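You operate a simulated robot arm through the tools that you are given. There is no shell and no other tool.

Carry out the task below with a simulated robot arm. There is one attempt and no reset: what you move stays moved.

JOB
Put the tunnel on standby at 40 per cent.
Fine: stop the empty belt, shut the green and the grey shutter, then turn the power down; lamps and fan stay on.

The check looks at the end state, three seconds after you hand in, the way a careful person would. Anything else that was tipped, shoved, dropped, spilled or broken makes it a failure.

ROBOT AND FRAMES
A 6-joint arm with a two-finger gripper, fixed in place. Base frame: the origin is at the foot of the arm, x ahead of it, y to its left, z up. Lengths are in m, angles in degrees, forces in N, time in s.
Its first joint turns from -166.0 to 166.0 degrees. Payload 3.43 kg.
The TCP is the grasp point between the finger pads, 0.02 m short of the fingertips. In the tool frame z runs along the fingers and y along their closing line. Largest opening 0.19 m; the body of the gripper starts 0.248 m behind the TCP.
Orientation is that of the tool frame in the base frame, as [roll, pitch, yaw] about the fixed x, y, z axes, in that order (R = Rz(yaw) Ry(pitch) Rx(roll)). With the fingers straight down and closing along the base's y, the tool's x points along the base's -x, its y along +y and its z along -z.

CONTROLS
- The arm moves only by the tool drive_tool. Its argument "motion" is a list of rows, each an object (a shift or turn left out is 0, a gripper value left out holds the last) with "grip": the closure in counts, from 0 (fully open) to 255 (shut); "slide": the shift along the tool's x, y, z in cm, a list of three; "rot": the turn, a rotation vector about the tool's x, y, z in degrees, a list of three. In form: [{"grip": grip, "slide": [tx, ty, tz], "rot": [wx, wy, wz]}, ...]. A call has 1 to 20 rows; each row is the pose to reach, as a shift and turn from the pose commanded when the call began, along the tool's axes at that moment. Rows are played at 5 a second. More than 0.05 m and 8.6 degrees between two rows, or a gripper value outside its range, and nothing of the call is played. A pose out of reach is approached as far as the arm can. The call stops where the force on the tool passes 90 N (or 10 N more than at its start, if that is more) or the arm is blocked; 0.2 s more then pass. Each finger travels about 0.153 m/s and halts on what it meets, pressing with about 29 N; the grip force reading is that of the motor and also rises with nothing between the fingers. The clock runs only during rows and for 0.2 s after the last one: add rows that repeat a pose to give the fingers time. The reply holds the time, the measured pose of the TCP, the force on the tool along the base axes, the opening and the grip force, in the units named above and with some noise, with the torque about the TCP (base axes, N m) and any sound that the robot's microphone picked up.
- Cameras (640 x 400 px; columns grow to the right, rows downward): "scene" is fixed at [0.0492, 0.6518, 1.5272]; the picture's right is [-0.94, -0.35, 0.00], its down [-0.08, 0.21, -0.98] and it looks along [0.34, -0.91, -0.22] (base axes); focal length 342 px, centre (320, 200). "wrist" rides on the gripper at [0.07, -0.008, -0.288] in the tool frame; the picture's right is [0.12, 0.99, 0.00], its down [-0.96, 0.12, -0.25] and it looks along [-0.25, 0.03, 0.97] (tool axes); focal length 261 px, centre (320, 200).
- snapshot(camera): a new picture of that camera. No time passes.
- lift_body(by): slides the trunk up (or, below 0, down) by that many m; the arm rides with it, the base frame stays. It gives what a move gives, with no picture.
- point_at(camera, pixels): for up to 12 pixels [column, row] of the newest picture of that camera ("zoom" is the newest enlarged one), the place [x, y, z] in the base frame of the surface seen there, good to about 0.003 m. No time passes.
- enlarge(camera, box): a new picture of the part [left, top, right, bottom] of that camera's present view, enlarged. No time passes.
- sign_off(): hands the job in; it is judged then, once.

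Unless the task says otherwise, let go and move clear before handing in.

The tools are called after "Request:" as name(argument=value, ...) on one line, values as JSON. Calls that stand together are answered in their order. drive_tool: Moves the arm, as the interface text tells. Its arguments: {"type":"object","properties":{"motion":{"type":"array"}},"required":["motion"]} The other tools are called the same way: lift_body (by) slides the trunk up or down; snapshot (camera) takes a picture; point_at (camera, pixels) gives the place of the surface under pixels of a picture; enlarge (camera, box) takes an enlarged picture of a part of a camera's view; sign_off () hands the job in.

At the start:

```text
t: 0.0
eef_pos: [0.4402, -0.4805, 1.4507]
orientation: [-180.0, 0.0, -180.0]
wrist_force: [0.2, 0.0, 0.2]
torque: [-0.01, -0.01, 0.03]
finger_gap: 0.1901
grasp_force: 0.0
trunk travel left (down, up): [-0.375, 0.065]
```

scene: 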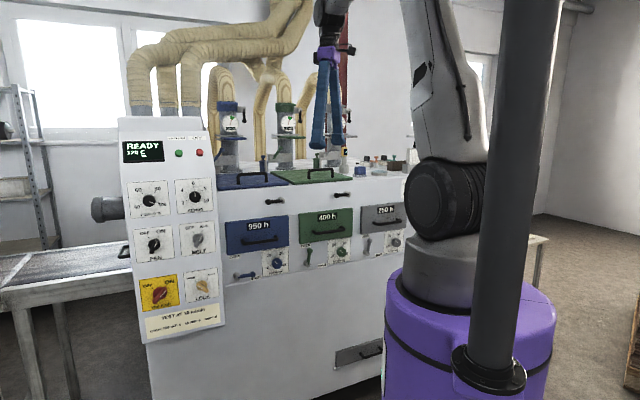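
wrist: 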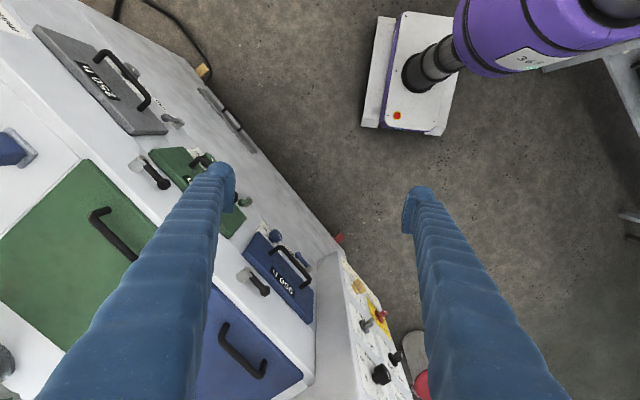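

The scene shows a UV-tunnel style machine with a control panel at the left (px 120-220, 110-340) and three coloured modules (blue, green, grey), each with levers and knobs. I'll enlarge these to read the labels.

Request:
enlarge(camera="scene", box=[110, 110, 240, 240])

Request:
enlarge(camera="scene", box=[120, 220, 240, 350])

Request:
enlarge(camera="scene", box=[210, 180, 420, 300])

Request:
enlarge(camera="scene", box=[200, 80, 420, 210])

Request:
enlarge(camera="wrist", box=[0, 100, 420, 400])

```text
3.08 times, centred on (175, 175) of scene
```

zoom: 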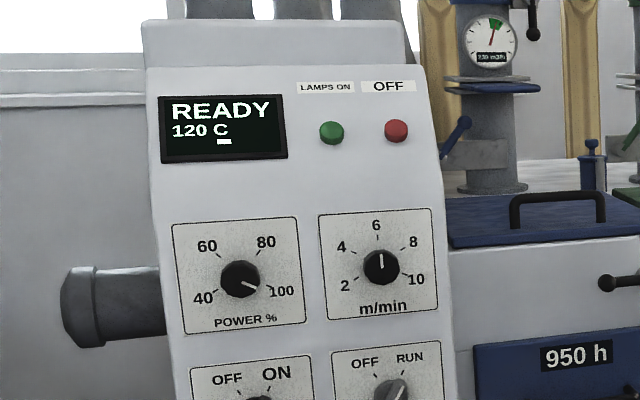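

```text
3.08 times, centred on (180, 285) of scene
```

zoom: 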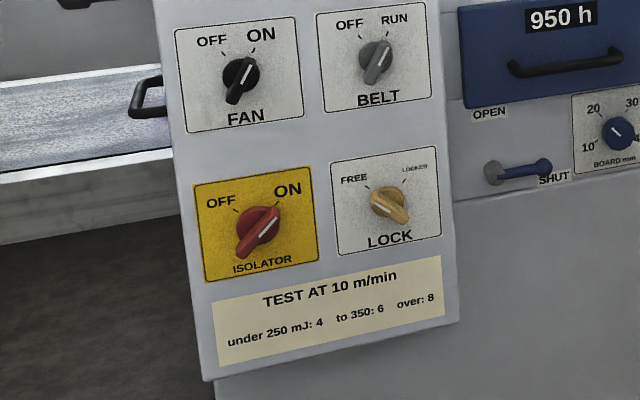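

```text
3.05 times, centred on (315, 240) of scene
```

zoom: 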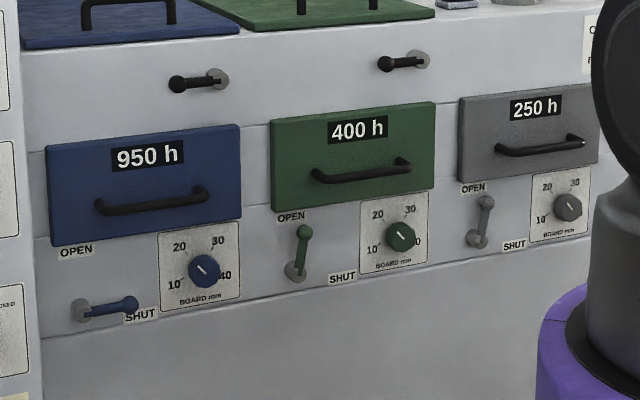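

```text
2.91 times, centred on (310, 145) of scene
```

zoom: 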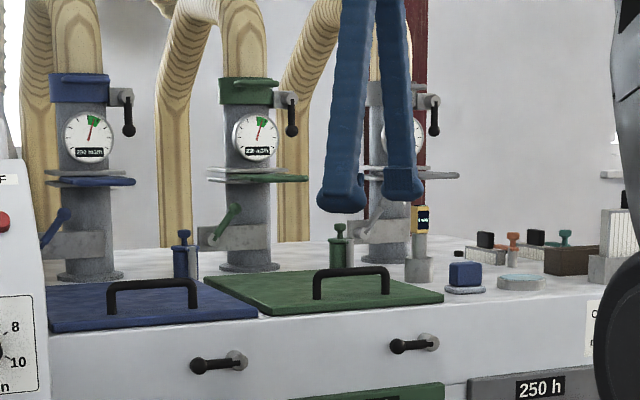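

```text
1.33 times, centred on (210, 250) of wrist
```

zoom: 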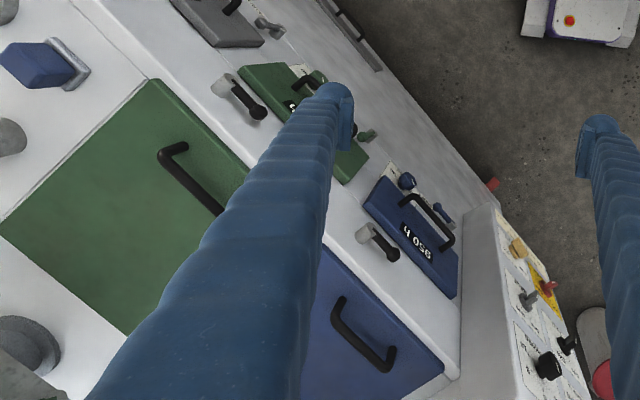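

The enlarged views read: BELT at RUN, FAN ON, ISOLATOR ON, LOCK apparently FREE, POWER near 100. The green and grey shutter levers are up at OPEN and the blue one is at SHUT. I'll measure the geometry of these controls next.

Request:
enlarge(camera="scene", box=[122, 172, 222, 235])

Request:
point_at(camera="scene", pixels=[[125, 120], [205, 118], [140, 335], [220, 320], [130, 220], [215, 210], [152, 200], [195, 198], [153, 245], [197, 238], [160, 294], [202, 287]])

Request:
point_at(camera="scene", pixels=[[307, 269], [310, 257], [366, 257], [369, 247], [238, 281], [252, 279], [220, 290], [330, 265], [385, 255], [300, 200], [280, 230], [320, 300]])

```text
6.35 times, centred on (172, 204) of scene
```

zoom: 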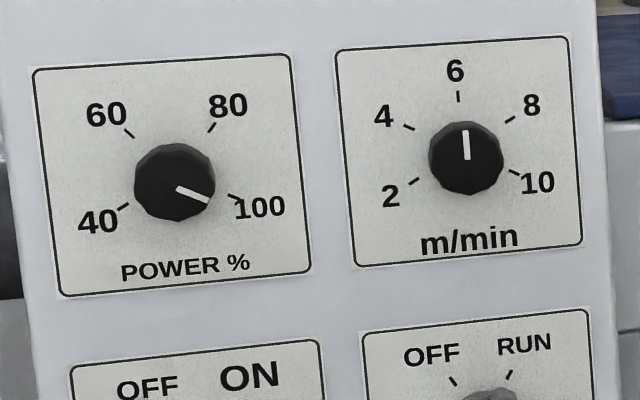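

```text
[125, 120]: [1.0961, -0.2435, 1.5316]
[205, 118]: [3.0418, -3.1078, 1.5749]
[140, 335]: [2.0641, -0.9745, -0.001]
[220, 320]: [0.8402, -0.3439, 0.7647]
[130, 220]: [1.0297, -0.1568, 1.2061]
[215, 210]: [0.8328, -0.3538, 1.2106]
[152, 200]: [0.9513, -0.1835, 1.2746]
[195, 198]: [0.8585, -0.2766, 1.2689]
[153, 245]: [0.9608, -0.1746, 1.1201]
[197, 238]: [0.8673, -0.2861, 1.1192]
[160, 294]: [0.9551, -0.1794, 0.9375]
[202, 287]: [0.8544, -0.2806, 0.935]
```

```text
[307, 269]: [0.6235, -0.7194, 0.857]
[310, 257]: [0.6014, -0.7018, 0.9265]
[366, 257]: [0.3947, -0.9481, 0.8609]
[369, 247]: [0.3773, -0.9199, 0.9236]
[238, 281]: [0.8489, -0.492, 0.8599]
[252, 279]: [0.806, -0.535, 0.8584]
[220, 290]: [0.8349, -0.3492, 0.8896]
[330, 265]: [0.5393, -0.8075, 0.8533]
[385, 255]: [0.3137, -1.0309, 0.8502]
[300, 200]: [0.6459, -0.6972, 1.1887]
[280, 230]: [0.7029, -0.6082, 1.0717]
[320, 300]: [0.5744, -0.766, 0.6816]
```

The front face lies on x−y≈1.344 and the panel on x−y≈1.187, both at 45°. I'll measure more around the levers, the drawers and the panel edges before moving.

Request:
enlarge(camera="scene", box=[285, 195, 415, 275])

Request:
point_at(camera="scene", pixels=[[341, 252], [338, 250], [396, 241], [300, 240], [320, 238], [352, 232], [330, 220], [365, 225], [312, 236], [275, 263], [345, 236], [353, 210]])

Request:
point_at(camera="scene", pixels=[[163, 121], [150, 150], [178, 153], [199, 153], [140, 140], [150, 165], [208, 140], [150, 182], [200, 182], [390, 224], [320, 240], [300, 224]])

```text
4.92 times, centred on (350, 235) of scene
```

zoom: 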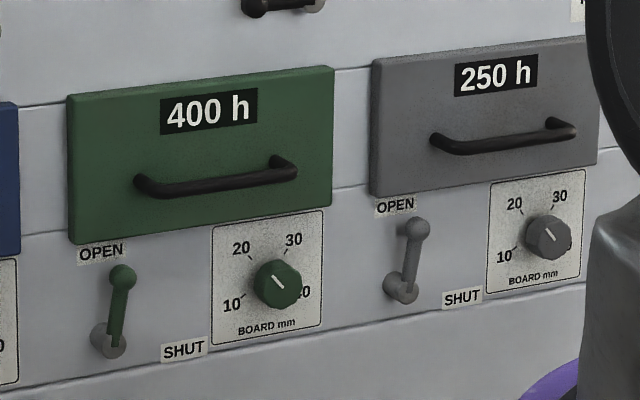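

```text
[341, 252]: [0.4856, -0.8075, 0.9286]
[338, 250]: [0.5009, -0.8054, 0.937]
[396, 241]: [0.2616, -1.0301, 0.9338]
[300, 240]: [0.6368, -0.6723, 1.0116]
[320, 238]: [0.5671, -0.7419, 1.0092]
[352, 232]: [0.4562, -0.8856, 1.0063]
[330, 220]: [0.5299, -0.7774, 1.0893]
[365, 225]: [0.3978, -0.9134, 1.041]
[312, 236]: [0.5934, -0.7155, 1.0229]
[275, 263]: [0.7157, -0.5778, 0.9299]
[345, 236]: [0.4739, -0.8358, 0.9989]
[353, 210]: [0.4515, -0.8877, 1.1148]
```

```text
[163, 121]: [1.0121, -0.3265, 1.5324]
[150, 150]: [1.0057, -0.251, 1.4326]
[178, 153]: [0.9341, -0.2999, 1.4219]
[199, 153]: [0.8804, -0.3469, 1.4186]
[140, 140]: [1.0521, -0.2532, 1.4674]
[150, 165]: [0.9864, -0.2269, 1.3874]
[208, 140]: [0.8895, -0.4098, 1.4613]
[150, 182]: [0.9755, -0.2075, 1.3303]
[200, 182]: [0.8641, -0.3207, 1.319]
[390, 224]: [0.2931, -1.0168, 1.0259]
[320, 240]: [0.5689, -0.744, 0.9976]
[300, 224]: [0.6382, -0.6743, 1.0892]
```

The drawers' lower edge is at z≈0.995. I'll take exact positions of the lever tips and hubs from the zoom picture.

Request:
point_at(camera="zoom", pixels=[[123, 276], [120, 300], [114, 330], [103, 340], [112, 352], [418, 229], [412, 255], [402, 288], [277, 282], [547, 236], [184, 349], [462, 299]])

Request:
point_at(camera="zoom", pixels=[[145, 185], [220, 185], [290, 172], [440, 146], [575, 132], [72, 240], [330, 200], [101, 252], [394, 206], [140, 330], [214, 280], [322, 260]])

```text
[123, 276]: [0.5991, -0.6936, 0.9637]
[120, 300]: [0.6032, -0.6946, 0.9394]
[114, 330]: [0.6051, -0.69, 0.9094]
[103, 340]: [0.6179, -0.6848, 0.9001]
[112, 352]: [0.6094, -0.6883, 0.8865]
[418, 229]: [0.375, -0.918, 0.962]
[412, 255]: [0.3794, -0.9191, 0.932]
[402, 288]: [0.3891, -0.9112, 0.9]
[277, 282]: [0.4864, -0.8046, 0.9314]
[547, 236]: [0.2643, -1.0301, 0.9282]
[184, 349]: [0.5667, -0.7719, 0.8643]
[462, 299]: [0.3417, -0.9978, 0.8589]
```

```text
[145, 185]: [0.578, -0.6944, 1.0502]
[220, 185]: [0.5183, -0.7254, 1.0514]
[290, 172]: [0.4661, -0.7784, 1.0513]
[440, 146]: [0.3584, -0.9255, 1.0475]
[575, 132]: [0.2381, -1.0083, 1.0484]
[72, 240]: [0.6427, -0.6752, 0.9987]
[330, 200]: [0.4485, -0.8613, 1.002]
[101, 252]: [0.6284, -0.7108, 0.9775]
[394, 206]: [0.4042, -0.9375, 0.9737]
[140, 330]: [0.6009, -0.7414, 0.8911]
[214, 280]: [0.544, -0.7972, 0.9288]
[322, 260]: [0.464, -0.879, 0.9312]
```

The geometry is clear. In the face frame, the lever hubs sit near z≈0.89 with tips near z≈0.963, and the panel knobs are near u≈−0.41 and −0.54. I'll bring the tool in front of the panel, turned horizontal and facing it, with about 0.2 m of standoff.

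Request:
drive_tool(motion=[{"grip": 0, "slide": [-1.88, 2.12, 1.11], "rot": [1.95, -4.72, 1.95]}, {"slide": [-3.76, 4.23, 2.22], "rot": [3.91, -9.44, 3.91]}, {"slide": [-5.63, 6.35, 3.33], "rot": [5.86, -14.15, 5.86]}, {"slide": [-7.51, 8.47, 4.44], "rot": [7.82, -18.87, 7.82]}, {"slide": [-9.39, 10.58, 5.56], "rot": [9.77, -23.59, 9.77]}, {"slide": [-11.27, 12.7, 6.67], "rot": [11.72, -28.31, 11.72]}, {"slide": [-13.14, 14.82, 7.78], "rot": [13.68, -33.02, 13.68]}, {"slide": [-15.02, 16.93, 8.89], "rot": [15.63, -37.74, 15.63]}, {"slide": [-16.9, 19.05, 10.0], "rot": [17.59, -42.46, 17.59]}, {"slide": [-18.78, 21.17, 11.11], "rot": [19.54, -47.18, 19.54]}])

```text
t: 2.2
eef_pos: [0.631, -0.2688, 1.3394]
orientation: [-165.5, 49.1, 165.8]
wrist_force: [0.3, -0.8, -0.4]
torque: [0.03, -0.01, 0.01]
finger_gap: 0.1899
grasp_force: 0.2
out of reach, approached as far as the arm can: row 8
trunk travel left (down, up): [-0.375, 0.065]
```

The arm is at (0.631, −0.269, 1.339), half pitched, and one row was reported as out of reach. I'll look at the arm posture before going on.

Request:
snapshot(camera="scene")

Request:
snapshot(camera="wrist")

```text
taken
```

scene: 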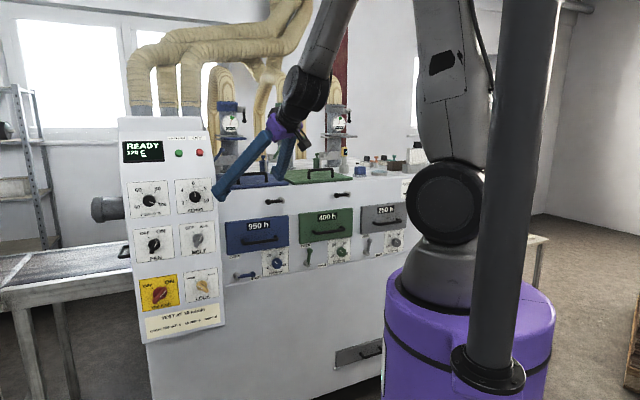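

```text
taken
```

wrist: 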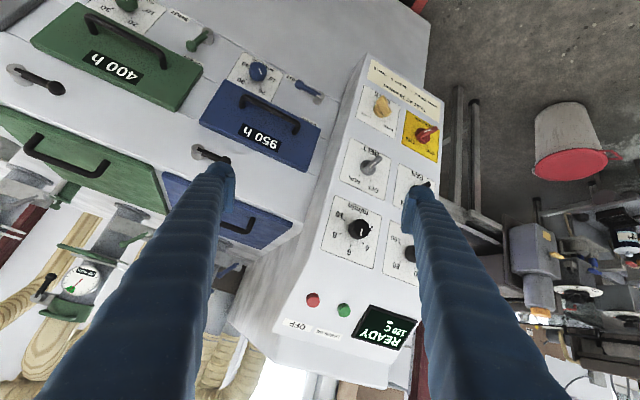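

The posture is clear of everything: the gripper is in front of the blue module (px 220–300, 90–200) with about 0.2 m to the panel. I'll finish the turn to horizontal in front of the panel.

Request:
drive_tool(motion=[{"slide": [0.01, 2.3, 0.83], "rot": [1.56, -3.77, 1.56]}, {"slide": [0.02, 4.59, 1.65], "rot": [3.13, -7.55, 3.13]}, {"slide": [0.03, 6.89, 2.48], "rot": [4.69, -11.32, 4.69]}, {"slide": [0.04, 9.18, 3.31], "rot": [6.25, -15.1, 6.25]}, {"slide": [0.05, 11.48, 4.14], "rot": [7.82, -18.87, 7.82]}, {"slide": [0.05, 13.77, 4.96], "rot": [9.38, -22.64, 9.38]}, {"slide": [0.06, 16.07, 5.79], "rot": [10.94, -26.42, 10.94]}, {"slide": [0.07, 18.36, 6.62], "rot": [12.5, -30.19, 12.5]}, {"slide": [0.08, 20.66, 7.44], "rot": [14.07, -33.97, 14.07]}, {"slide": [0.09, 22.95, 8.27], "rot": [15.63, -37.74, 15.63]}])

Request:
snapshot(camera="scene")

Request:
snapshot(camera="wrist")

```text
t: 4.4
eef_pos: [0.7761, -0.0963, 1.2487]
orientation: [-87.1, 89.9, -132.1]
wrist_force: [0.9, -0.1, -0.3]
torque: [-0.02, -0.01, -0.09]
finger_gap: 0.1899
grasp_force: 0.1
out of reach, approached as far as the arm can: row 1, 2, 3, 4, 5, 6
trunk travel left (down, up): [-0.375, 0.065]
```

```text
taken
```

scene: 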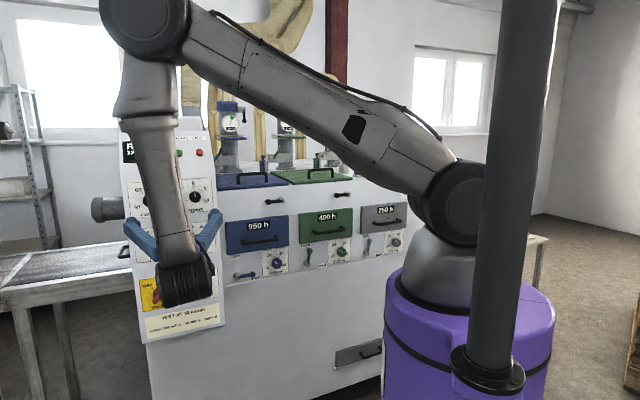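

```text
taken
```

wrist: 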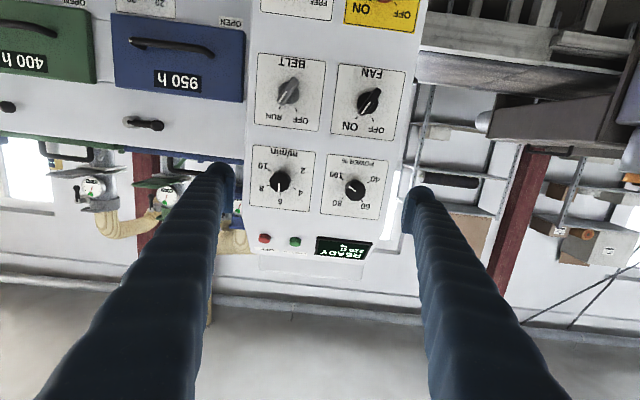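

The tool now faces the panel squarely, with the wrist picture rotated 180°. POWER is at px (354,188), m/min at (279,181), BELT at (288,92) and FAN at (368,100). I'll enlarge and measure the knobs.

Request:
enlarge(camera="wrist", box=[240, 130, 400, 230])

Request:
point_at(camera="zoom", pixels=[[450, 225], [465, 235], [430, 210], [370, 180], [300, 200], [380, 340], [560, 340], [600, 130], [345, 90], [480, 130], [155, 200], [500, 300]])

Request:
enlarge(camera="wrist", box=[240, 40, 400, 140])

Request:
point_at(camera="zoom", pixels=[[190, 205], [165, 240], [215, 175], [190, 180], [100, 290], [300, 290], [320, 80], [90, 60], [510, 240], [280, 200], [200, 210], [180, 220]])

```text
4.00 times, centred on (320, 180) of wrist
```

zoom: 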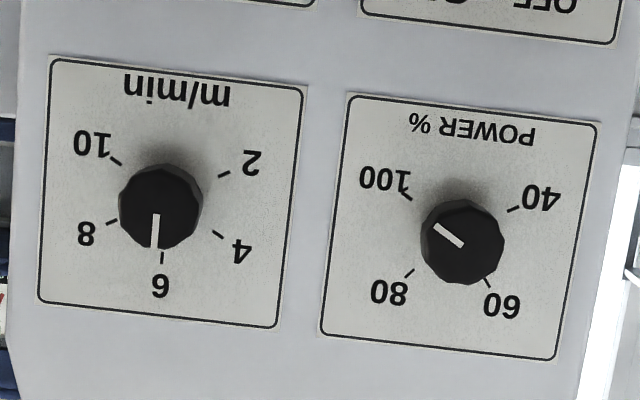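

```text
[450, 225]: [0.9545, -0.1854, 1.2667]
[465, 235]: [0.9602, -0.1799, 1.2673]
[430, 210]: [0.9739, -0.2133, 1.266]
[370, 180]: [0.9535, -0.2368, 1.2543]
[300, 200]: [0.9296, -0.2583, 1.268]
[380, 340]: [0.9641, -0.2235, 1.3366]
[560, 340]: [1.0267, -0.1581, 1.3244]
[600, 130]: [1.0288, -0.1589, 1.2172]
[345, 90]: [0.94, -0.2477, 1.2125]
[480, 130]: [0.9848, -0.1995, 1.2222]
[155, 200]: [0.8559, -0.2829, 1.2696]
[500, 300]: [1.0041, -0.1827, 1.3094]
```

```text
4.00 times, centred on (320, 90) of wrist
```

zoom: 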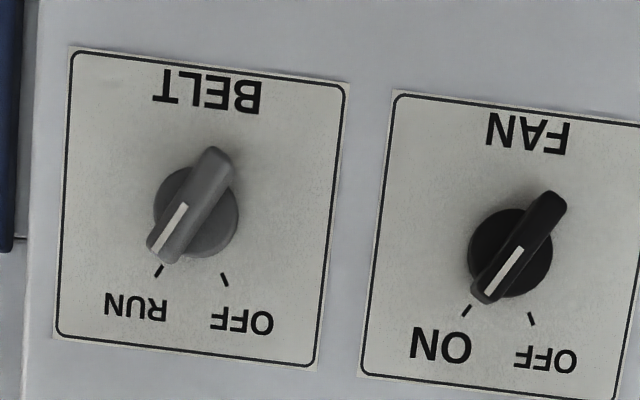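

```text
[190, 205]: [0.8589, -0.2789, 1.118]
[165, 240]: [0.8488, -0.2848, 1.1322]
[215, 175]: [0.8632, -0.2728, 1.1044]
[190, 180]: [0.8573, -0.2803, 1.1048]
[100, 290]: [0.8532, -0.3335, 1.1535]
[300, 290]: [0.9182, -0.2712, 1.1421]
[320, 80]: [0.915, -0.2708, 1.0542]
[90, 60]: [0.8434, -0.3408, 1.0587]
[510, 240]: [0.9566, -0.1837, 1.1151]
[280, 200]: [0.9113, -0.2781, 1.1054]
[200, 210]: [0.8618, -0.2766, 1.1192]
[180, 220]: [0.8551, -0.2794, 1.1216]
```

The BELT bar's axis is at about u=−0.410, z=1.118, leaning roughly 34° clockwise from vertical. I'll measure the RUN and OFF tick positions to get the turn angle.

Request:
point_at(camera="zoom", pixels=[[158, 271], [225, 280], [466, 310], [531, 319], [218, 155], [157, 250], [170, 262], [225, 165], [208, 150], [152, 200], [240, 215], [200, 257]])

Request:
enlarge(camera="wrist", box=[255, 55, 335, 105])

```text
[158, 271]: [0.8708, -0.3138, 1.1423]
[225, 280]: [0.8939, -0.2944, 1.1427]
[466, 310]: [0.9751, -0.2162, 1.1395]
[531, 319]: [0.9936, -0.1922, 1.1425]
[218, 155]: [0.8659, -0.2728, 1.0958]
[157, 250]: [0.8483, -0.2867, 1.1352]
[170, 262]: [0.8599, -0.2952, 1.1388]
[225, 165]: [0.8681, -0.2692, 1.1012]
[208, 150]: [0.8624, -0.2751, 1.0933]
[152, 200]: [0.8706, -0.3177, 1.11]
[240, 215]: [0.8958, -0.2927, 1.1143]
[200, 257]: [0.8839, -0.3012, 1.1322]
```

```text
8.00 times, centred on (295, 80) of wrist
```

zoom: 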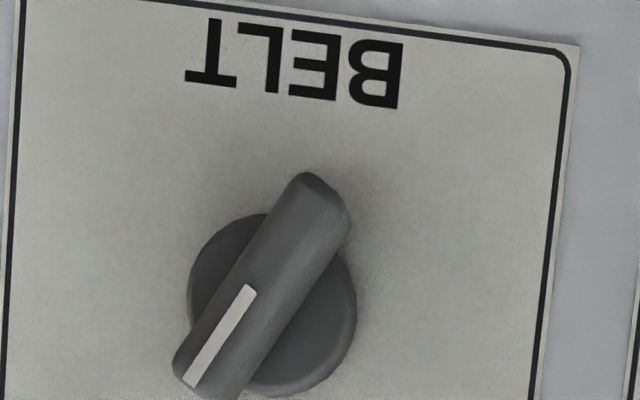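

RUN is at +30° and OFF at −30° about the axis (u=−0.409, z=1.1165), so the belt knob needs a 60° counter-clockwise turn. I'll check how deep the disc under the bar sits.

Request:
point_at(camera="zoom", pixels=[[215, 265], [205, 290], [330, 310], [310, 350], [345, 290], [270, 260], [250, 230], [300, 290], [305, 185], [340, 205], [280, 375], [200, 370]])

```text
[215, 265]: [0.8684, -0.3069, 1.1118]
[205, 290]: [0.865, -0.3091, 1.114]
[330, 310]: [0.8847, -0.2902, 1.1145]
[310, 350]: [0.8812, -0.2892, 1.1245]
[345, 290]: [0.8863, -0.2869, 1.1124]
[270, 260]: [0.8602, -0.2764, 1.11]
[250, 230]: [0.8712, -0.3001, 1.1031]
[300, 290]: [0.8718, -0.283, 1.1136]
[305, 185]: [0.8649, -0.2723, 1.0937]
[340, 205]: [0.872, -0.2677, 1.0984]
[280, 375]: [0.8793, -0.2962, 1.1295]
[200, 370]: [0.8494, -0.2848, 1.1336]
```

The disc front sits at d≈0.830 and the bar protrudes to d≈0.802, so fingertips at d≈0.825 will grip the bar without touching the disc. I'll move to a pre-grasp in front of BELT, rolled +30° and with the fingers narrowed.

Request:
drive_tool(motion=[{"grip": 180, "slide": [1.67, -0.89, 1.5], "rot": [0, 0, 3.75]}, {"slide": [3.34, -1.78, 3.0], "rot": [0, 0, 7.5]}, {"slide": [5.01, -2.66, 4.5], "rot": [0, 0, 11.25]}, {"slide": [6.68, -3.55, 6.0], "rot": [0, 0, 15]}, {"slide": [8.34, -4.44, 7.5], "rot": [0, 0, 18.75]}, {"slide": [10.01, -5.33, 9.0], "rot": [0, 0, 22.5]}, {"slide": [11.68, -6.21, 10.5], "rot": [0, 0, 26.25]}, {"slide": [13.35, -7.1, 12.0], "rot": [0, 0, 30]}, {"slide": [13.35, -7.1, 12.0], "rot": [0, 0, 30]}])

Request:
snapshot(camera="scene")

Request:
snapshot(camera="wrist")

```text
t: 6.4
eef_pos: [0.8134, -0.2331, 1.1175]
orientation: [90.1, 60.1, 45.3]
wrist_force: [0.3, 0.1, 0.3]
torque: [0.02, -0.01, 0.03]
finger_gap: 0.0557
grasp_force: 0.0
trunk travel left (down, up): [-0.375, 0.065]
```

```text
taken
```

scene: 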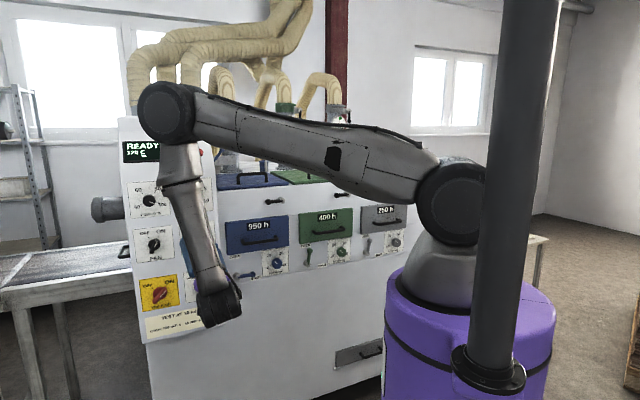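

```text
taken
```

wrist: 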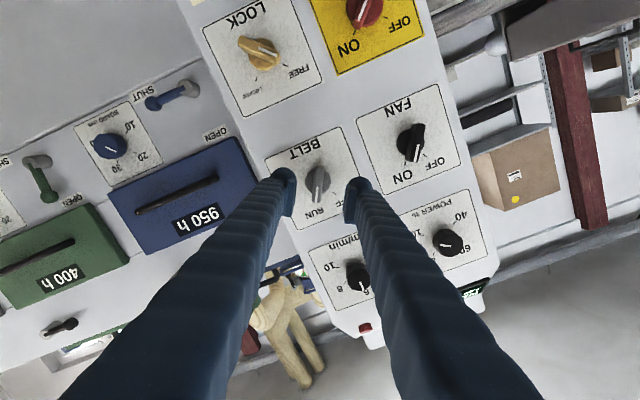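

The TCP is at u=−0.410, d=0.740, z=1.1175, with the BELT bar at px (317,183) centred between the fingertips at (290,180) and (347,185). I'll advance 6.5 cm and close on the bar.

Request:
drive_tool(motion=[{"slide": [0, 0, 1.3]}, {"slide": [0, 0, 2.6]}, {"slide": [0, 0, 3.9]}, {"slide": [0, 0, 5.2]}, {"slide": [0, 0, 6.5]}, {"slide": [0, 0, 6.5]}, {"grip": 225, "slide": [0, 0, 6.5]}, {"grip": 255, "slide": [0, 0, 6.5]}, {"grip": 255, "slide": [0, 0, 6.5]}])

Request:
snapshot(camera="wrist")

```text
t: 8.4
eef_pos: [0.8588, -0.2828, 1.1151]
orientation: [90.2, 60.0, 45.0]
wrist_force: [-3.1, -5.7, -3.2]
torque: [-0.06, -0.09, -0.1]
finger_gap: 0.012
grasp_force: 44.5
trunk travel left (down, up): [-0.375, 0.065]
```

```text
taken
```

wrist: 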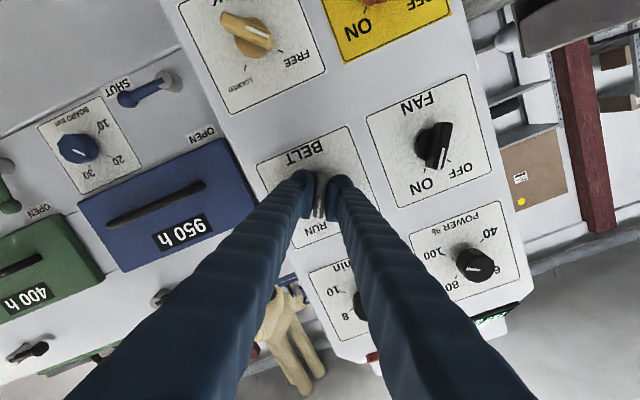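

The bar is gripped (gap 0.012 m, side load about 6 N). I'll turn it 60° counter-clockwise towards OFF.

Request:
drive_tool(motion=[{"rot": [0, 0, -5]}, {"rot": [0, 0, -10]}, {"rot": [0, 0, -15]}, {"rot": [0, 0, -20]}, {"rot": [0, 0, -25]}, {"rot": [0, 0, -30]}, {"rot": [0, 0, -35]}, {"rot": [0, 0, -40]}, {"rot": [0, 0, -45]}, {"rot": [0, 0, -50]}, {"rot": [0, 0, -55]}, {"rot": [0, 0, -60]}, {"rot": [0, 0, -60]}])

Request:
snapshot(camera="wrist")

Request:
snapshot(camera="scene")

```text
t: 11.2
eef_pos: [0.8589, -0.2813, 1.1155]
orientation: [-90.3, 59.8, -135.2]
wrist_force: [11.0, -24.7, -4.7]
torque: [0.0, -0.05, -0.06]
finger_gap: 0.012
grasp_force: 44.7
trunk travel left (down, up): [-0.375, 0.065]
```

```text
taken
```

wrist: 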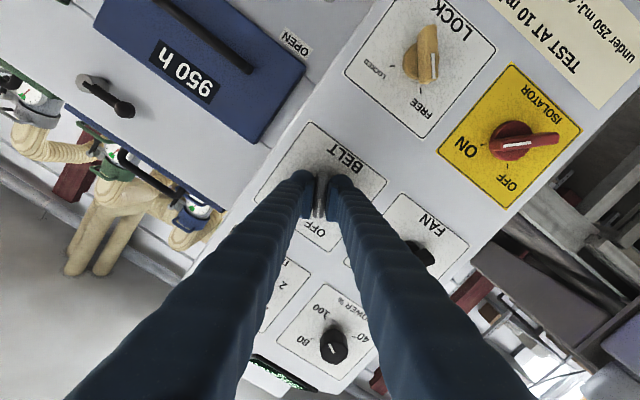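

```text
taken
```

scene: 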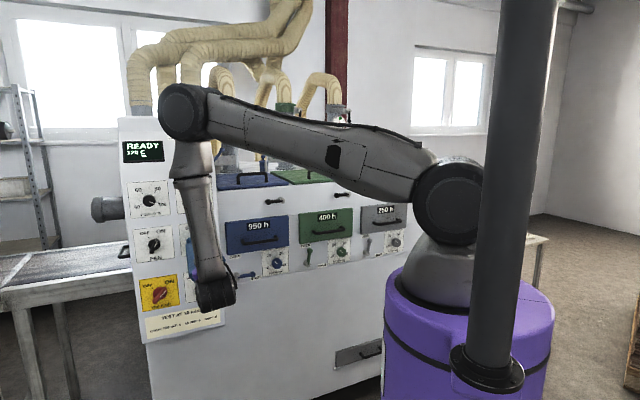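

The bar followed the grip to the OFF side. I'll release, back straight out about 8 cm, and check it.

Request:
drive_tool(motion=[{"grip": 180}, {"grip": 180}, {"slide": [0, 0, -1.5]}, {"slide": [0, 0, -3.5]}, {"slide": [0, 0, -6.0]}, {"slide": [0, 0, -9.0]}, {"slide": [0, 0, -13.0]}, {"slide": [0, 0, -16.0]}])

Request:
snapshot(camera="wrist")

Request:
enlarge(camera="wrist", box=[240, 120, 400, 220])

```text
t: 13.0
eef_pos: [0.7455, -0.1635, 1.117]
orientation: [-89.9, 60.1, -134.9]
wrist_force: [0.3, 0.1, -0.4]
torque: [0.03, -0.01, -0.04]
finger_gap: 0.0558
grasp_force: 0.0
trunk travel left (down, up): [-0.375, 0.065]
```

```text
taken
```

wrist: 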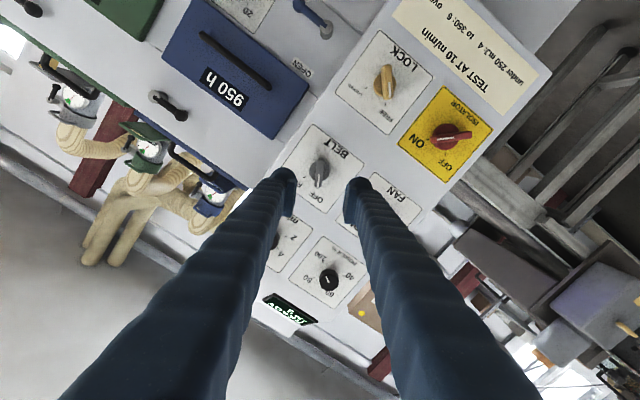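

```text
4.00 times, centred on (320, 170) of wrist
```

zoom: 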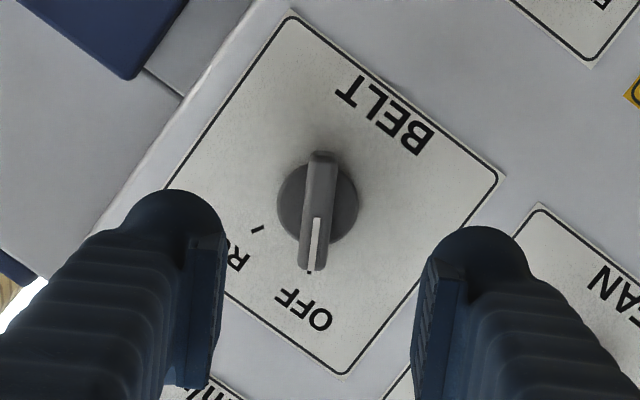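

BELT now points at the OFF tick (zoom px 312,265). Next are the shutter levers. I'll carry the tool sideways at a safe standoff to in front of the green lever, levelling the roll on the way.

Request:
drive_tool(motion=[{"slide": [2.77, -2.27, 0.82], "rot": [0, 0, 2.14]}, {"slide": [5.53, -4.54, 1.64], "rot": [0, 0, 4.29]}, {"slide": [8.3, -6.81, 2.46], "rot": [0, 0, 6.43]}, {"slide": [11.07, -9.08, 3.29], "rot": [0, 0, 8.57]}, {"slide": [13.84, -11.35, 4.11], "rot": [0, 0, 10.71]}, {"slide": [16.6, -13.62, 4.93], "rot": [0, 0, 12.86]}, {"slide": [19.37, -15.9, 5.75], "rot": [0, 0, 15.0]}, {"slide": [22.14, -18.17, 6.57], "rot": [0, 0, 17.14]}, {"slide": [24.9, -20.44, 7.39], "rot": [0, 0, 19.29]}, {"slide": [27.67, -22.71, 8.21], "rot": [0, 0, 21.43]}])

Request:
snapshot(camera="scene")

Request:
snapshot(camera="wrist")

```text
t: 15.2
eef_pos: [0.6593, -0.4771, 0.9959]
orientation: [-112.6, 80.7, -159.9]
wrist_force: [-0.7, -0.1, -0.3]
torque: [0.0, -0.03, 0.16]
finger_gap: 0.0558
grasp_force: 0.1
out of reach, approached as far as the arm can: row 5, 6, 7, 8, 9, 10
trunk travel left (down, up): [-0.375, 0.065]
```

```text
taken
```

scene: 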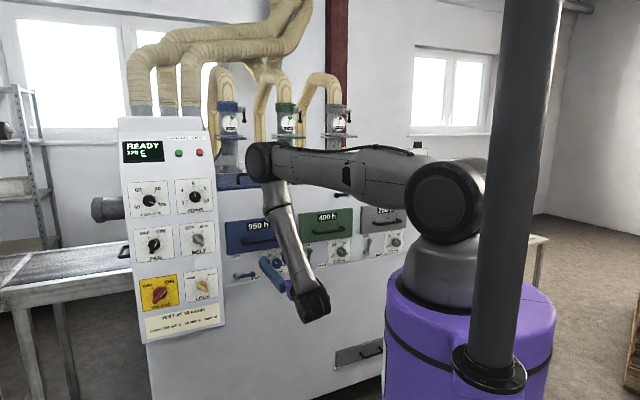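

```text
taken
```

wrist: 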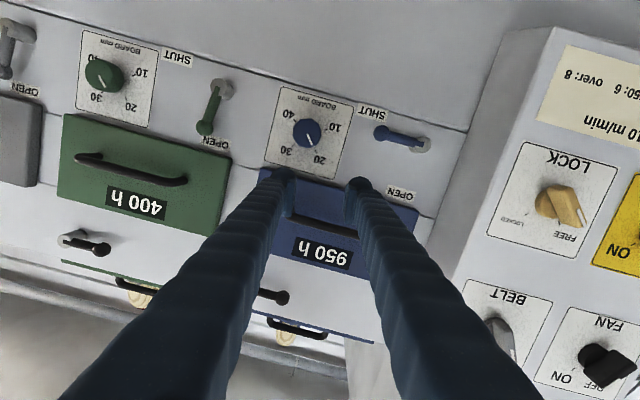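

The last rows were out of reach: the tool stopped at u≈−0.129, d≈0.804, because the wrist cannot come closer to the base here. Before moving on I'll test with a zero move whether shifts count from the requested pose or the reached one.

Request:
drive_tool(motion=[{"slide": [0, 0, 0]}])

```text
t: 15.6
eef_pos: [0.6591, -0.4737, 0.9974]
orientation: [-111.9, 80.6, -159.1]
wrist_force: [-0.6, 0.8, 0.1]
torque: [0.03, 0.04, -0.15]
finger_gap: 0.0558
grasp_force: 0.0
trunk travel left (down, up): [-0.375, 0.065]
```

The zero move was in reach, so shifts count from the reached pose. I'll now correct the orientation to square and move to the green lever at d≈0.82, keeping clear of the handles (d≈0.90).

Request:
drive_tool(motion=[{"slide": [1.4, -2.99, 0.9], "rot": [-0.37, -0.61, 1.44]}, {"slide": [2.8, -5.98, 1.5], "rot": [-0.73, -1.22, 2.88]}, {"slide": [4.2, -8.98, 1.9], "rot": [-1.1, -1.84, 4.33]}, {"slide": [5.59, -11.97, 2.3], "rot": [-1.46, -2.45, 5.77]}, {"slide": [6.99, -14.96, 2.7], "rot": [-1.83, -3.06, 7.21]}, {"slide": [8.39, -17.95, 3.07], "rot": [-2.19, -3.67, 8.65]}])

Request:
snapshot(camera="scene")

Request:
snapshot(camera="wrist")

```text
t: 17.0
eef_pos: [0.5537, -0.6431, 0.9353]
orientation: [170.0, 89.5, 125.2]
wrist_force: [-0.6, -0.2, -0.2]
torque: [0.04, 0.04, 0.03]
finger_gap: 0.0563
grasp_force: 0.0
out of reach, approached as far as the arm can: row 1, 2, 3, 4, 5, 6
trunk travel left (down, up): [-0.375, 0.065]
```

```text
taken
```

scene: 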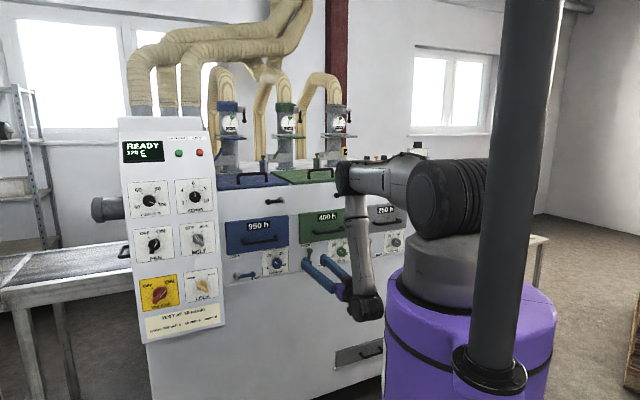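

```text
taken
```

wrist: 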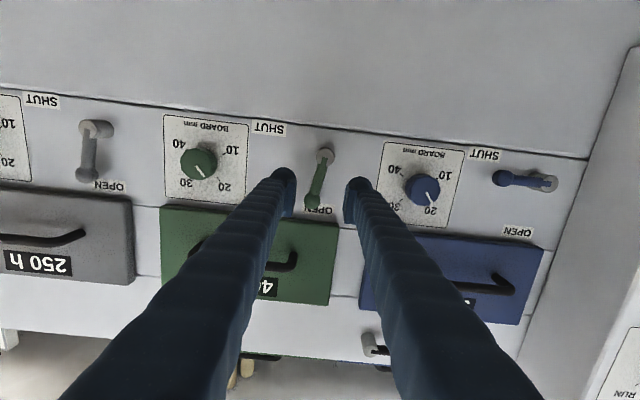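

The arm stopped at u≈0.063, d≈0.846, z≈0.935, about as close to the base as it goes there, and that suits the approach. The green lever (hub px 326,155; ball 312,200) lies between the fingertips, so I'll measure it and the blue lever, which shows what SHUT looks like.

Request:
enlarge(camera="wrist", box=[260, 120, 388, 220])

Request:
point_at(camera="wrist", pixels=[[326, 155], [323, 165], [318, 180], [315, 190], [312, 202], [549, 184], [535, 182], [520, 180], [500, 177], [96, 128], [88, 155], [86, 175]])

Request:
point_at(camera="scene", pixels=[[345, 178], [360, 220], [370, 300], [350, 290], [355, 165], [340, 165], [420, 190], [310, 275], [330, 265], [365, 250]])

```text
4.00 times, centred on (324, 170) of wrist
```

zoom: 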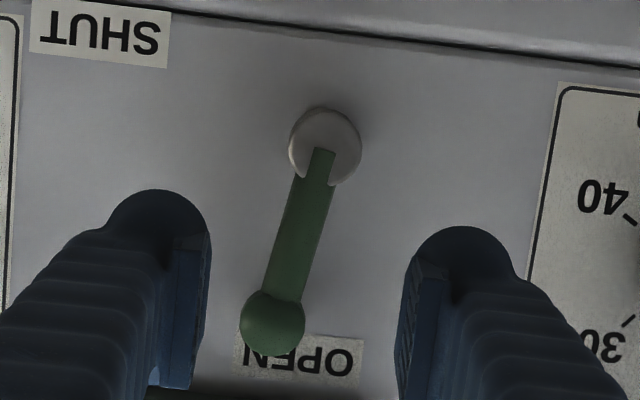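

```text
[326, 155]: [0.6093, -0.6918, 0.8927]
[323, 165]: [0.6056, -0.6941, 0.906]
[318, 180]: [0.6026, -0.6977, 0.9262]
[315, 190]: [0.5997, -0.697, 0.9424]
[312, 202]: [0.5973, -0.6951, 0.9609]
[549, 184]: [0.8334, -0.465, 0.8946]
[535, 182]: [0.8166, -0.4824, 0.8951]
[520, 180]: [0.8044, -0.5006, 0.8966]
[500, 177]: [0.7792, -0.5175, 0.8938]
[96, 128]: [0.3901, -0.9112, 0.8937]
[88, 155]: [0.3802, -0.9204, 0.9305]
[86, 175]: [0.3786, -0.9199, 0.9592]
```

```text
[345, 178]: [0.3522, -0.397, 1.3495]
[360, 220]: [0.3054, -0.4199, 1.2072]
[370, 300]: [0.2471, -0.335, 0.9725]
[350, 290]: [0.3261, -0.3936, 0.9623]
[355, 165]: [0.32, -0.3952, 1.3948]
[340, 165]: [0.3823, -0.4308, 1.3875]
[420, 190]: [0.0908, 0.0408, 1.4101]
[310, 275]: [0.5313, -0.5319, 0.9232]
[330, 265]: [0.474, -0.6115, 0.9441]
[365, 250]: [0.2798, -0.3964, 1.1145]
```

The green hub is at u≈0.057, z≈0.893, and its ball is at u≈0.067, z≈0.957, leaning about 10° right. The blue lever at SHUT lies exactly horizontal to the right, so I need about an 80° clockwise turn. I'll align with the green ball at roll +10° first.

Request:
drive_tool(motion=[{"slide": [-0.7, -0.15, 0.5], "rot": [0, 0, 5]}, {"slide": [-1.45, -0.3, 1.0], "rot": [0, 0, 10]}, {"slide": [-1.45, -0.3, 1.0], "rot": [0, 0, 10]}])

Request:
snapshot(camera="wrist")

Request:
enlarge(camera="wrist", box=[256, 130, 384, 210])

```text
t: 17.8
eef_pos: [0.5603, -0.6522, 0.9508]
orientation: [90.2, 79.8, 45.2]
wrist_force: [0.6, 0.7, 0.0]
torque: [0.0, -0.04, -0.01]
finger_gap: 0.056
grasp_force: 0.0
trunk travel left (down, up): [-0.375, 0.065]
```

```text
taken
```

wrist: 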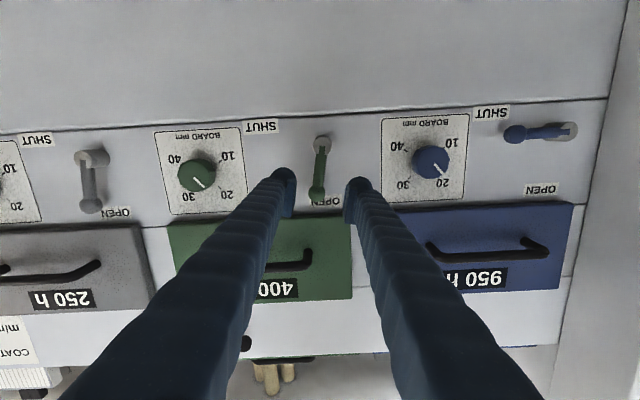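

```text
5.00 times, centred on (320, 170) of wrist
```

zoom: 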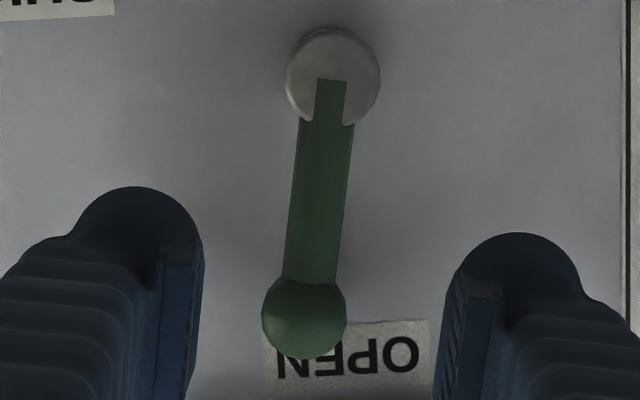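

The lever is parallel to the tool axis and between the fingers, and the TCP is at u=0.065, z=0.951, d=0.857. I'll advance 6 cm and close on the ball and rod.

Request:
drive_tool(motion=[{"slide": [0, 0, 1.5]}, {"slide": [0, 0, 3.0]}, {"slide": [0, 0, 4.5]}, {"slide": [0, 0, 6.0]}, {"slide": [0, 0, 6.0]}, {"grip": 220, "slide": [0, 0, 6.0]}, {"grip": 255, "slide": [0, 0, 6.0]}, {"grip": 255, "slide": [0, 0, 6.0]}])

Request:
snapshot(camera="wrist")

Request:
snapshot(camera="scene")

```text
t: 19.6
eef_pos: [0.6004, -0.6982, 0.95]
orientation: [90.3, 79.8, 45.0]
wrist_force: [-11.7, -17.6, -3.3]
torque: [0.11, -0.12, -0.22]
finger_gap: 0.0222
grasp_force: 45.2
trunk travel left (down, up): [-0.375, 0.065]
```

```text
taken
```

wrist: 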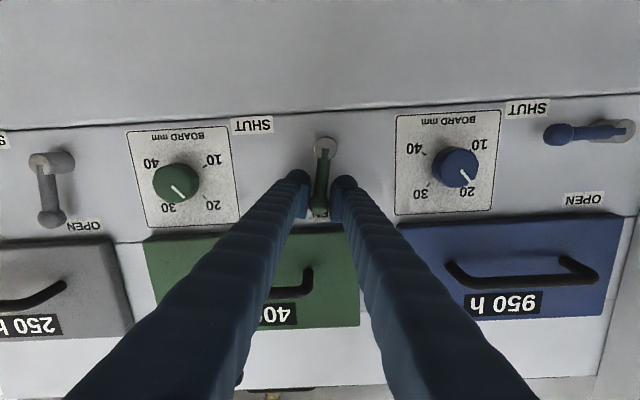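

```text
taken
```

scene: 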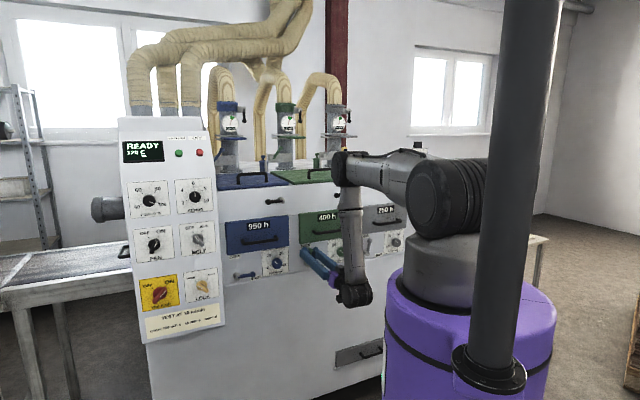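

The ball is gripped (gap 0.022 m), with a sideways load of about 20 N because the commanded centre is roughly 3.5 mm left of the ball. I'll include that correction and sweep the lever clockwise about its hub, the first 40°.

Request:
drive_tool(motion=[{"slide": [0.02, -0.86, 0], "rot": [0, 0, 5]}, {"slide": [0.09, -1.36, 0], "rot": [0, 0, 10]}, {"slide": [0.2, -1.85, 0], "rot": [0, 0, 15]}, {"slide": [0.35, -2.33, 0], "rot": [0, 0, 20]}, {"slide": [0.54, -2.8, 0], "rot": [0, 0, 25]}, {"slide": [0.78, -3.25, 0], "rot": [0, 0, 30]}, {"slide": [1.05, -3.68, 0], "rot": [0, 0, 35]}, {"slide": [1.36, -4.08, 0], "rot": [0, 0, 40]}])

Request:
snapshot(camera="wrist")

```text
t: 21.4
eef_pos: [0.5746, -0.7223, 0.9297]
orientation: [90.0, 39.9, 44.8]
wrist_force: [7.1, -10.7, 5.5]
torque: [0.17, 0.02, 0.23]
finger_gap: 0.0224
grasp_force: 44.6
trunk travel left (down, up): [-0.375, 0.065]
```

```text
taken
```

wrist: 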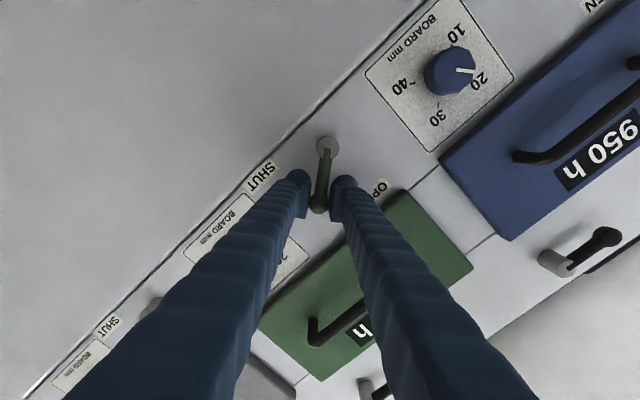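

The lever followed to about 50° with low forces, and the ball is still between the pads at px (320,205). I'll sweep the remaining 40° to horizontal.

Request:
drive_tool(motion=[{"slide": [0.02, -0.51, 0], "rot": [0, 0, 5]}, {"slide": [0.09, -1.01, 0], "rot": [0, 0, 10]}, {"slide": [0.2, -1.5, 0], "rot": [0, 0, 15]}, {"slide": [0.35, -1.98, 0], "rot": [0, 0, 20]}, {"slide": [0.54, -2.45, 0], "rot": [0, 0, 25]}, {"slide": [0.78, -2.9, 0], "rot": [0, 0, 30]}, {"slide": [1.05, -3.33, 0], "rot": [0, 0, 35]}, {"slide": [1.36, -3.73, 0], "rot": [0, 0, 40]}, {"slide": [1.36, -3.73, 0], "rot": [0, 0, 40]}])

Request:
snapshot(camera="wrist")

Request:
snapshot(camera="scene")

```text
t: 23.4
eef_pos: [0.5661, -0.7306, 0.8941]
orientation: [89.7, 0.0, 45.0]
wrist_force: [2.0, 8.7, 25.4]
torque: [-0.24, -0.1, 0.16]
finger_gap: 0.0224
grasp_force: 44.8
trunk travel left (down, up): [-0.375, 0.065]
```

```text
taken
```

wrist: 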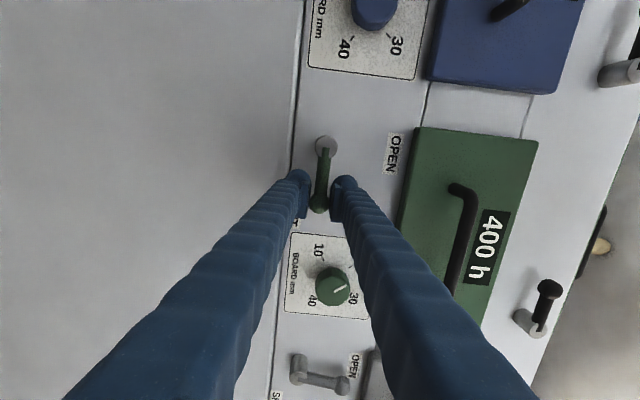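

```text
taken
```

scene: 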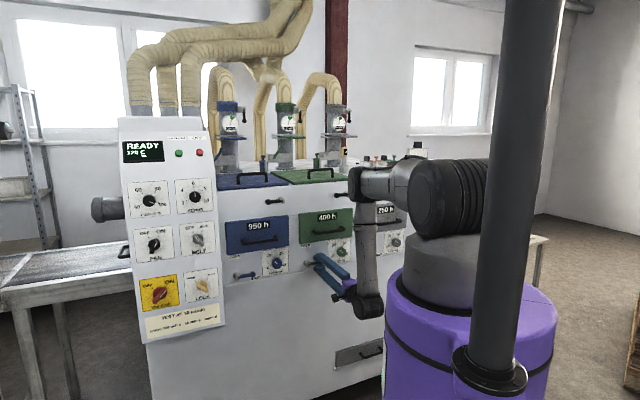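

The green lever is now horizontal, with about 25 N of upward reaction that suggests the end stop. I'll release, back out 5 cm and look.

Request:
drive_tool(motion=[{"grip": 180}, {"grip": 180}, {"slide": [0, 0, -1.5]}, {"slide": [0, 0, -3.0]}, {"slide": [0, 0, -4.5]}, {"slide": [0, 0, -6.0]}])

Request:
snapshot(camera="wrist")

Request:
snapshot(camera="scene")

Request:
enlarge(camera="scene", box=[215, 200, 405, 300])

```text
t: 24.8
eef_pos: [0.5233, -0.6884, 0.891]
orientation: [90.0, -0.1, 44.8]
wrist_force: [0.4, 0.3, -0.1]
torque: [0.0, 0.03, 0.0]
finger_gap: 0.0562
grasp_force: 0.0
trunk travel left (down, up): [-0.375, 0.065]
```

```text
taken
```

wrist: 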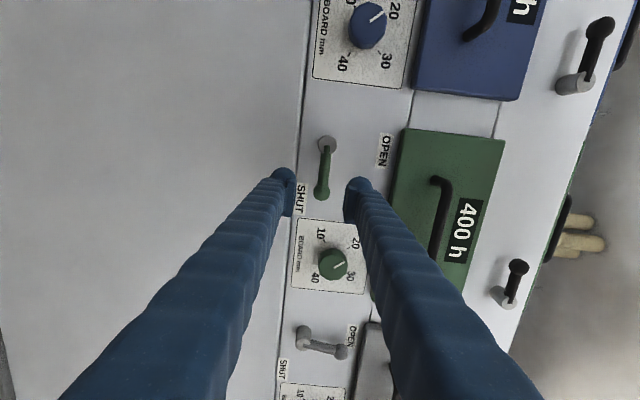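

```text
taken
```

scene: 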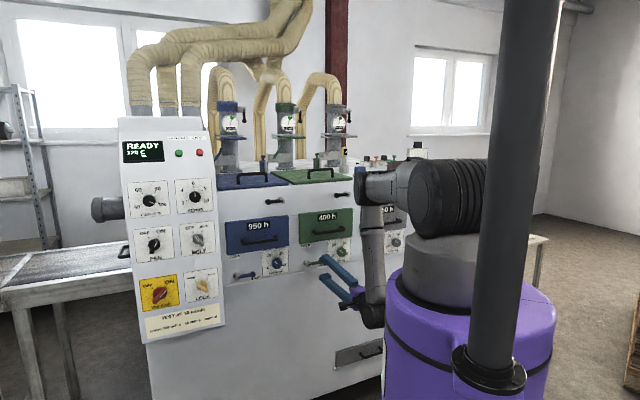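

```text
3.37 times, centred on (310, 250) of scene
```

zoom: 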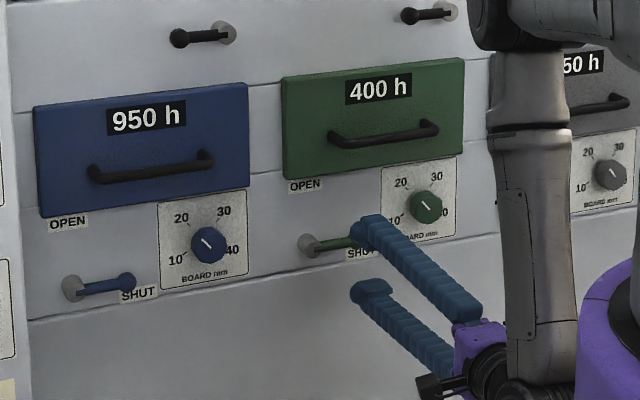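

The green lever now lies to SHUT, parallel to the blue one. I'll check its angle numerically against blue, and measure the grey lever again.

Request:
point_at(camera="wrist", pixels=[[327, 150], [325, 165], [323, 180], [321, 192], [303, 333], [303, 345], [320, 346], [341, 353], [365, 22], [333, 264]])

Request:
enlarge(camera="wrist", box=[270, 120, 398, 200])

```text
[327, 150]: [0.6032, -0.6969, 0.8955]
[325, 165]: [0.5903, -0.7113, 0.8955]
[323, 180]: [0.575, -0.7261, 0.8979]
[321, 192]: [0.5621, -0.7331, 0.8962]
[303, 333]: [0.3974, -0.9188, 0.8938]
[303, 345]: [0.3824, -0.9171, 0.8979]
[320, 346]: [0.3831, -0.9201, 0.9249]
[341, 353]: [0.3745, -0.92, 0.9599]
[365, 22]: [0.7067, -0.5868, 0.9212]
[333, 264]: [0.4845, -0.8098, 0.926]
```

```text
5.00 times, centred on (334, 160) of wrist
```

zoom: 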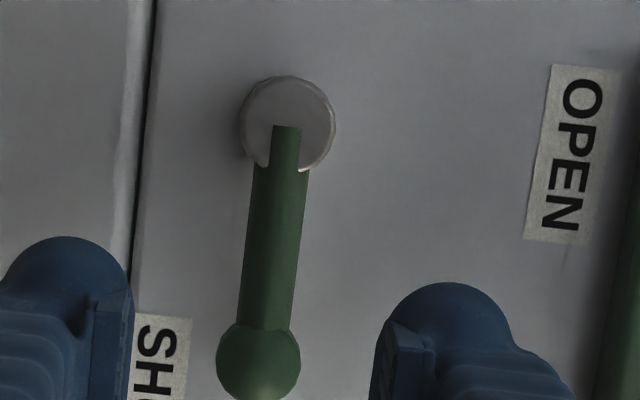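

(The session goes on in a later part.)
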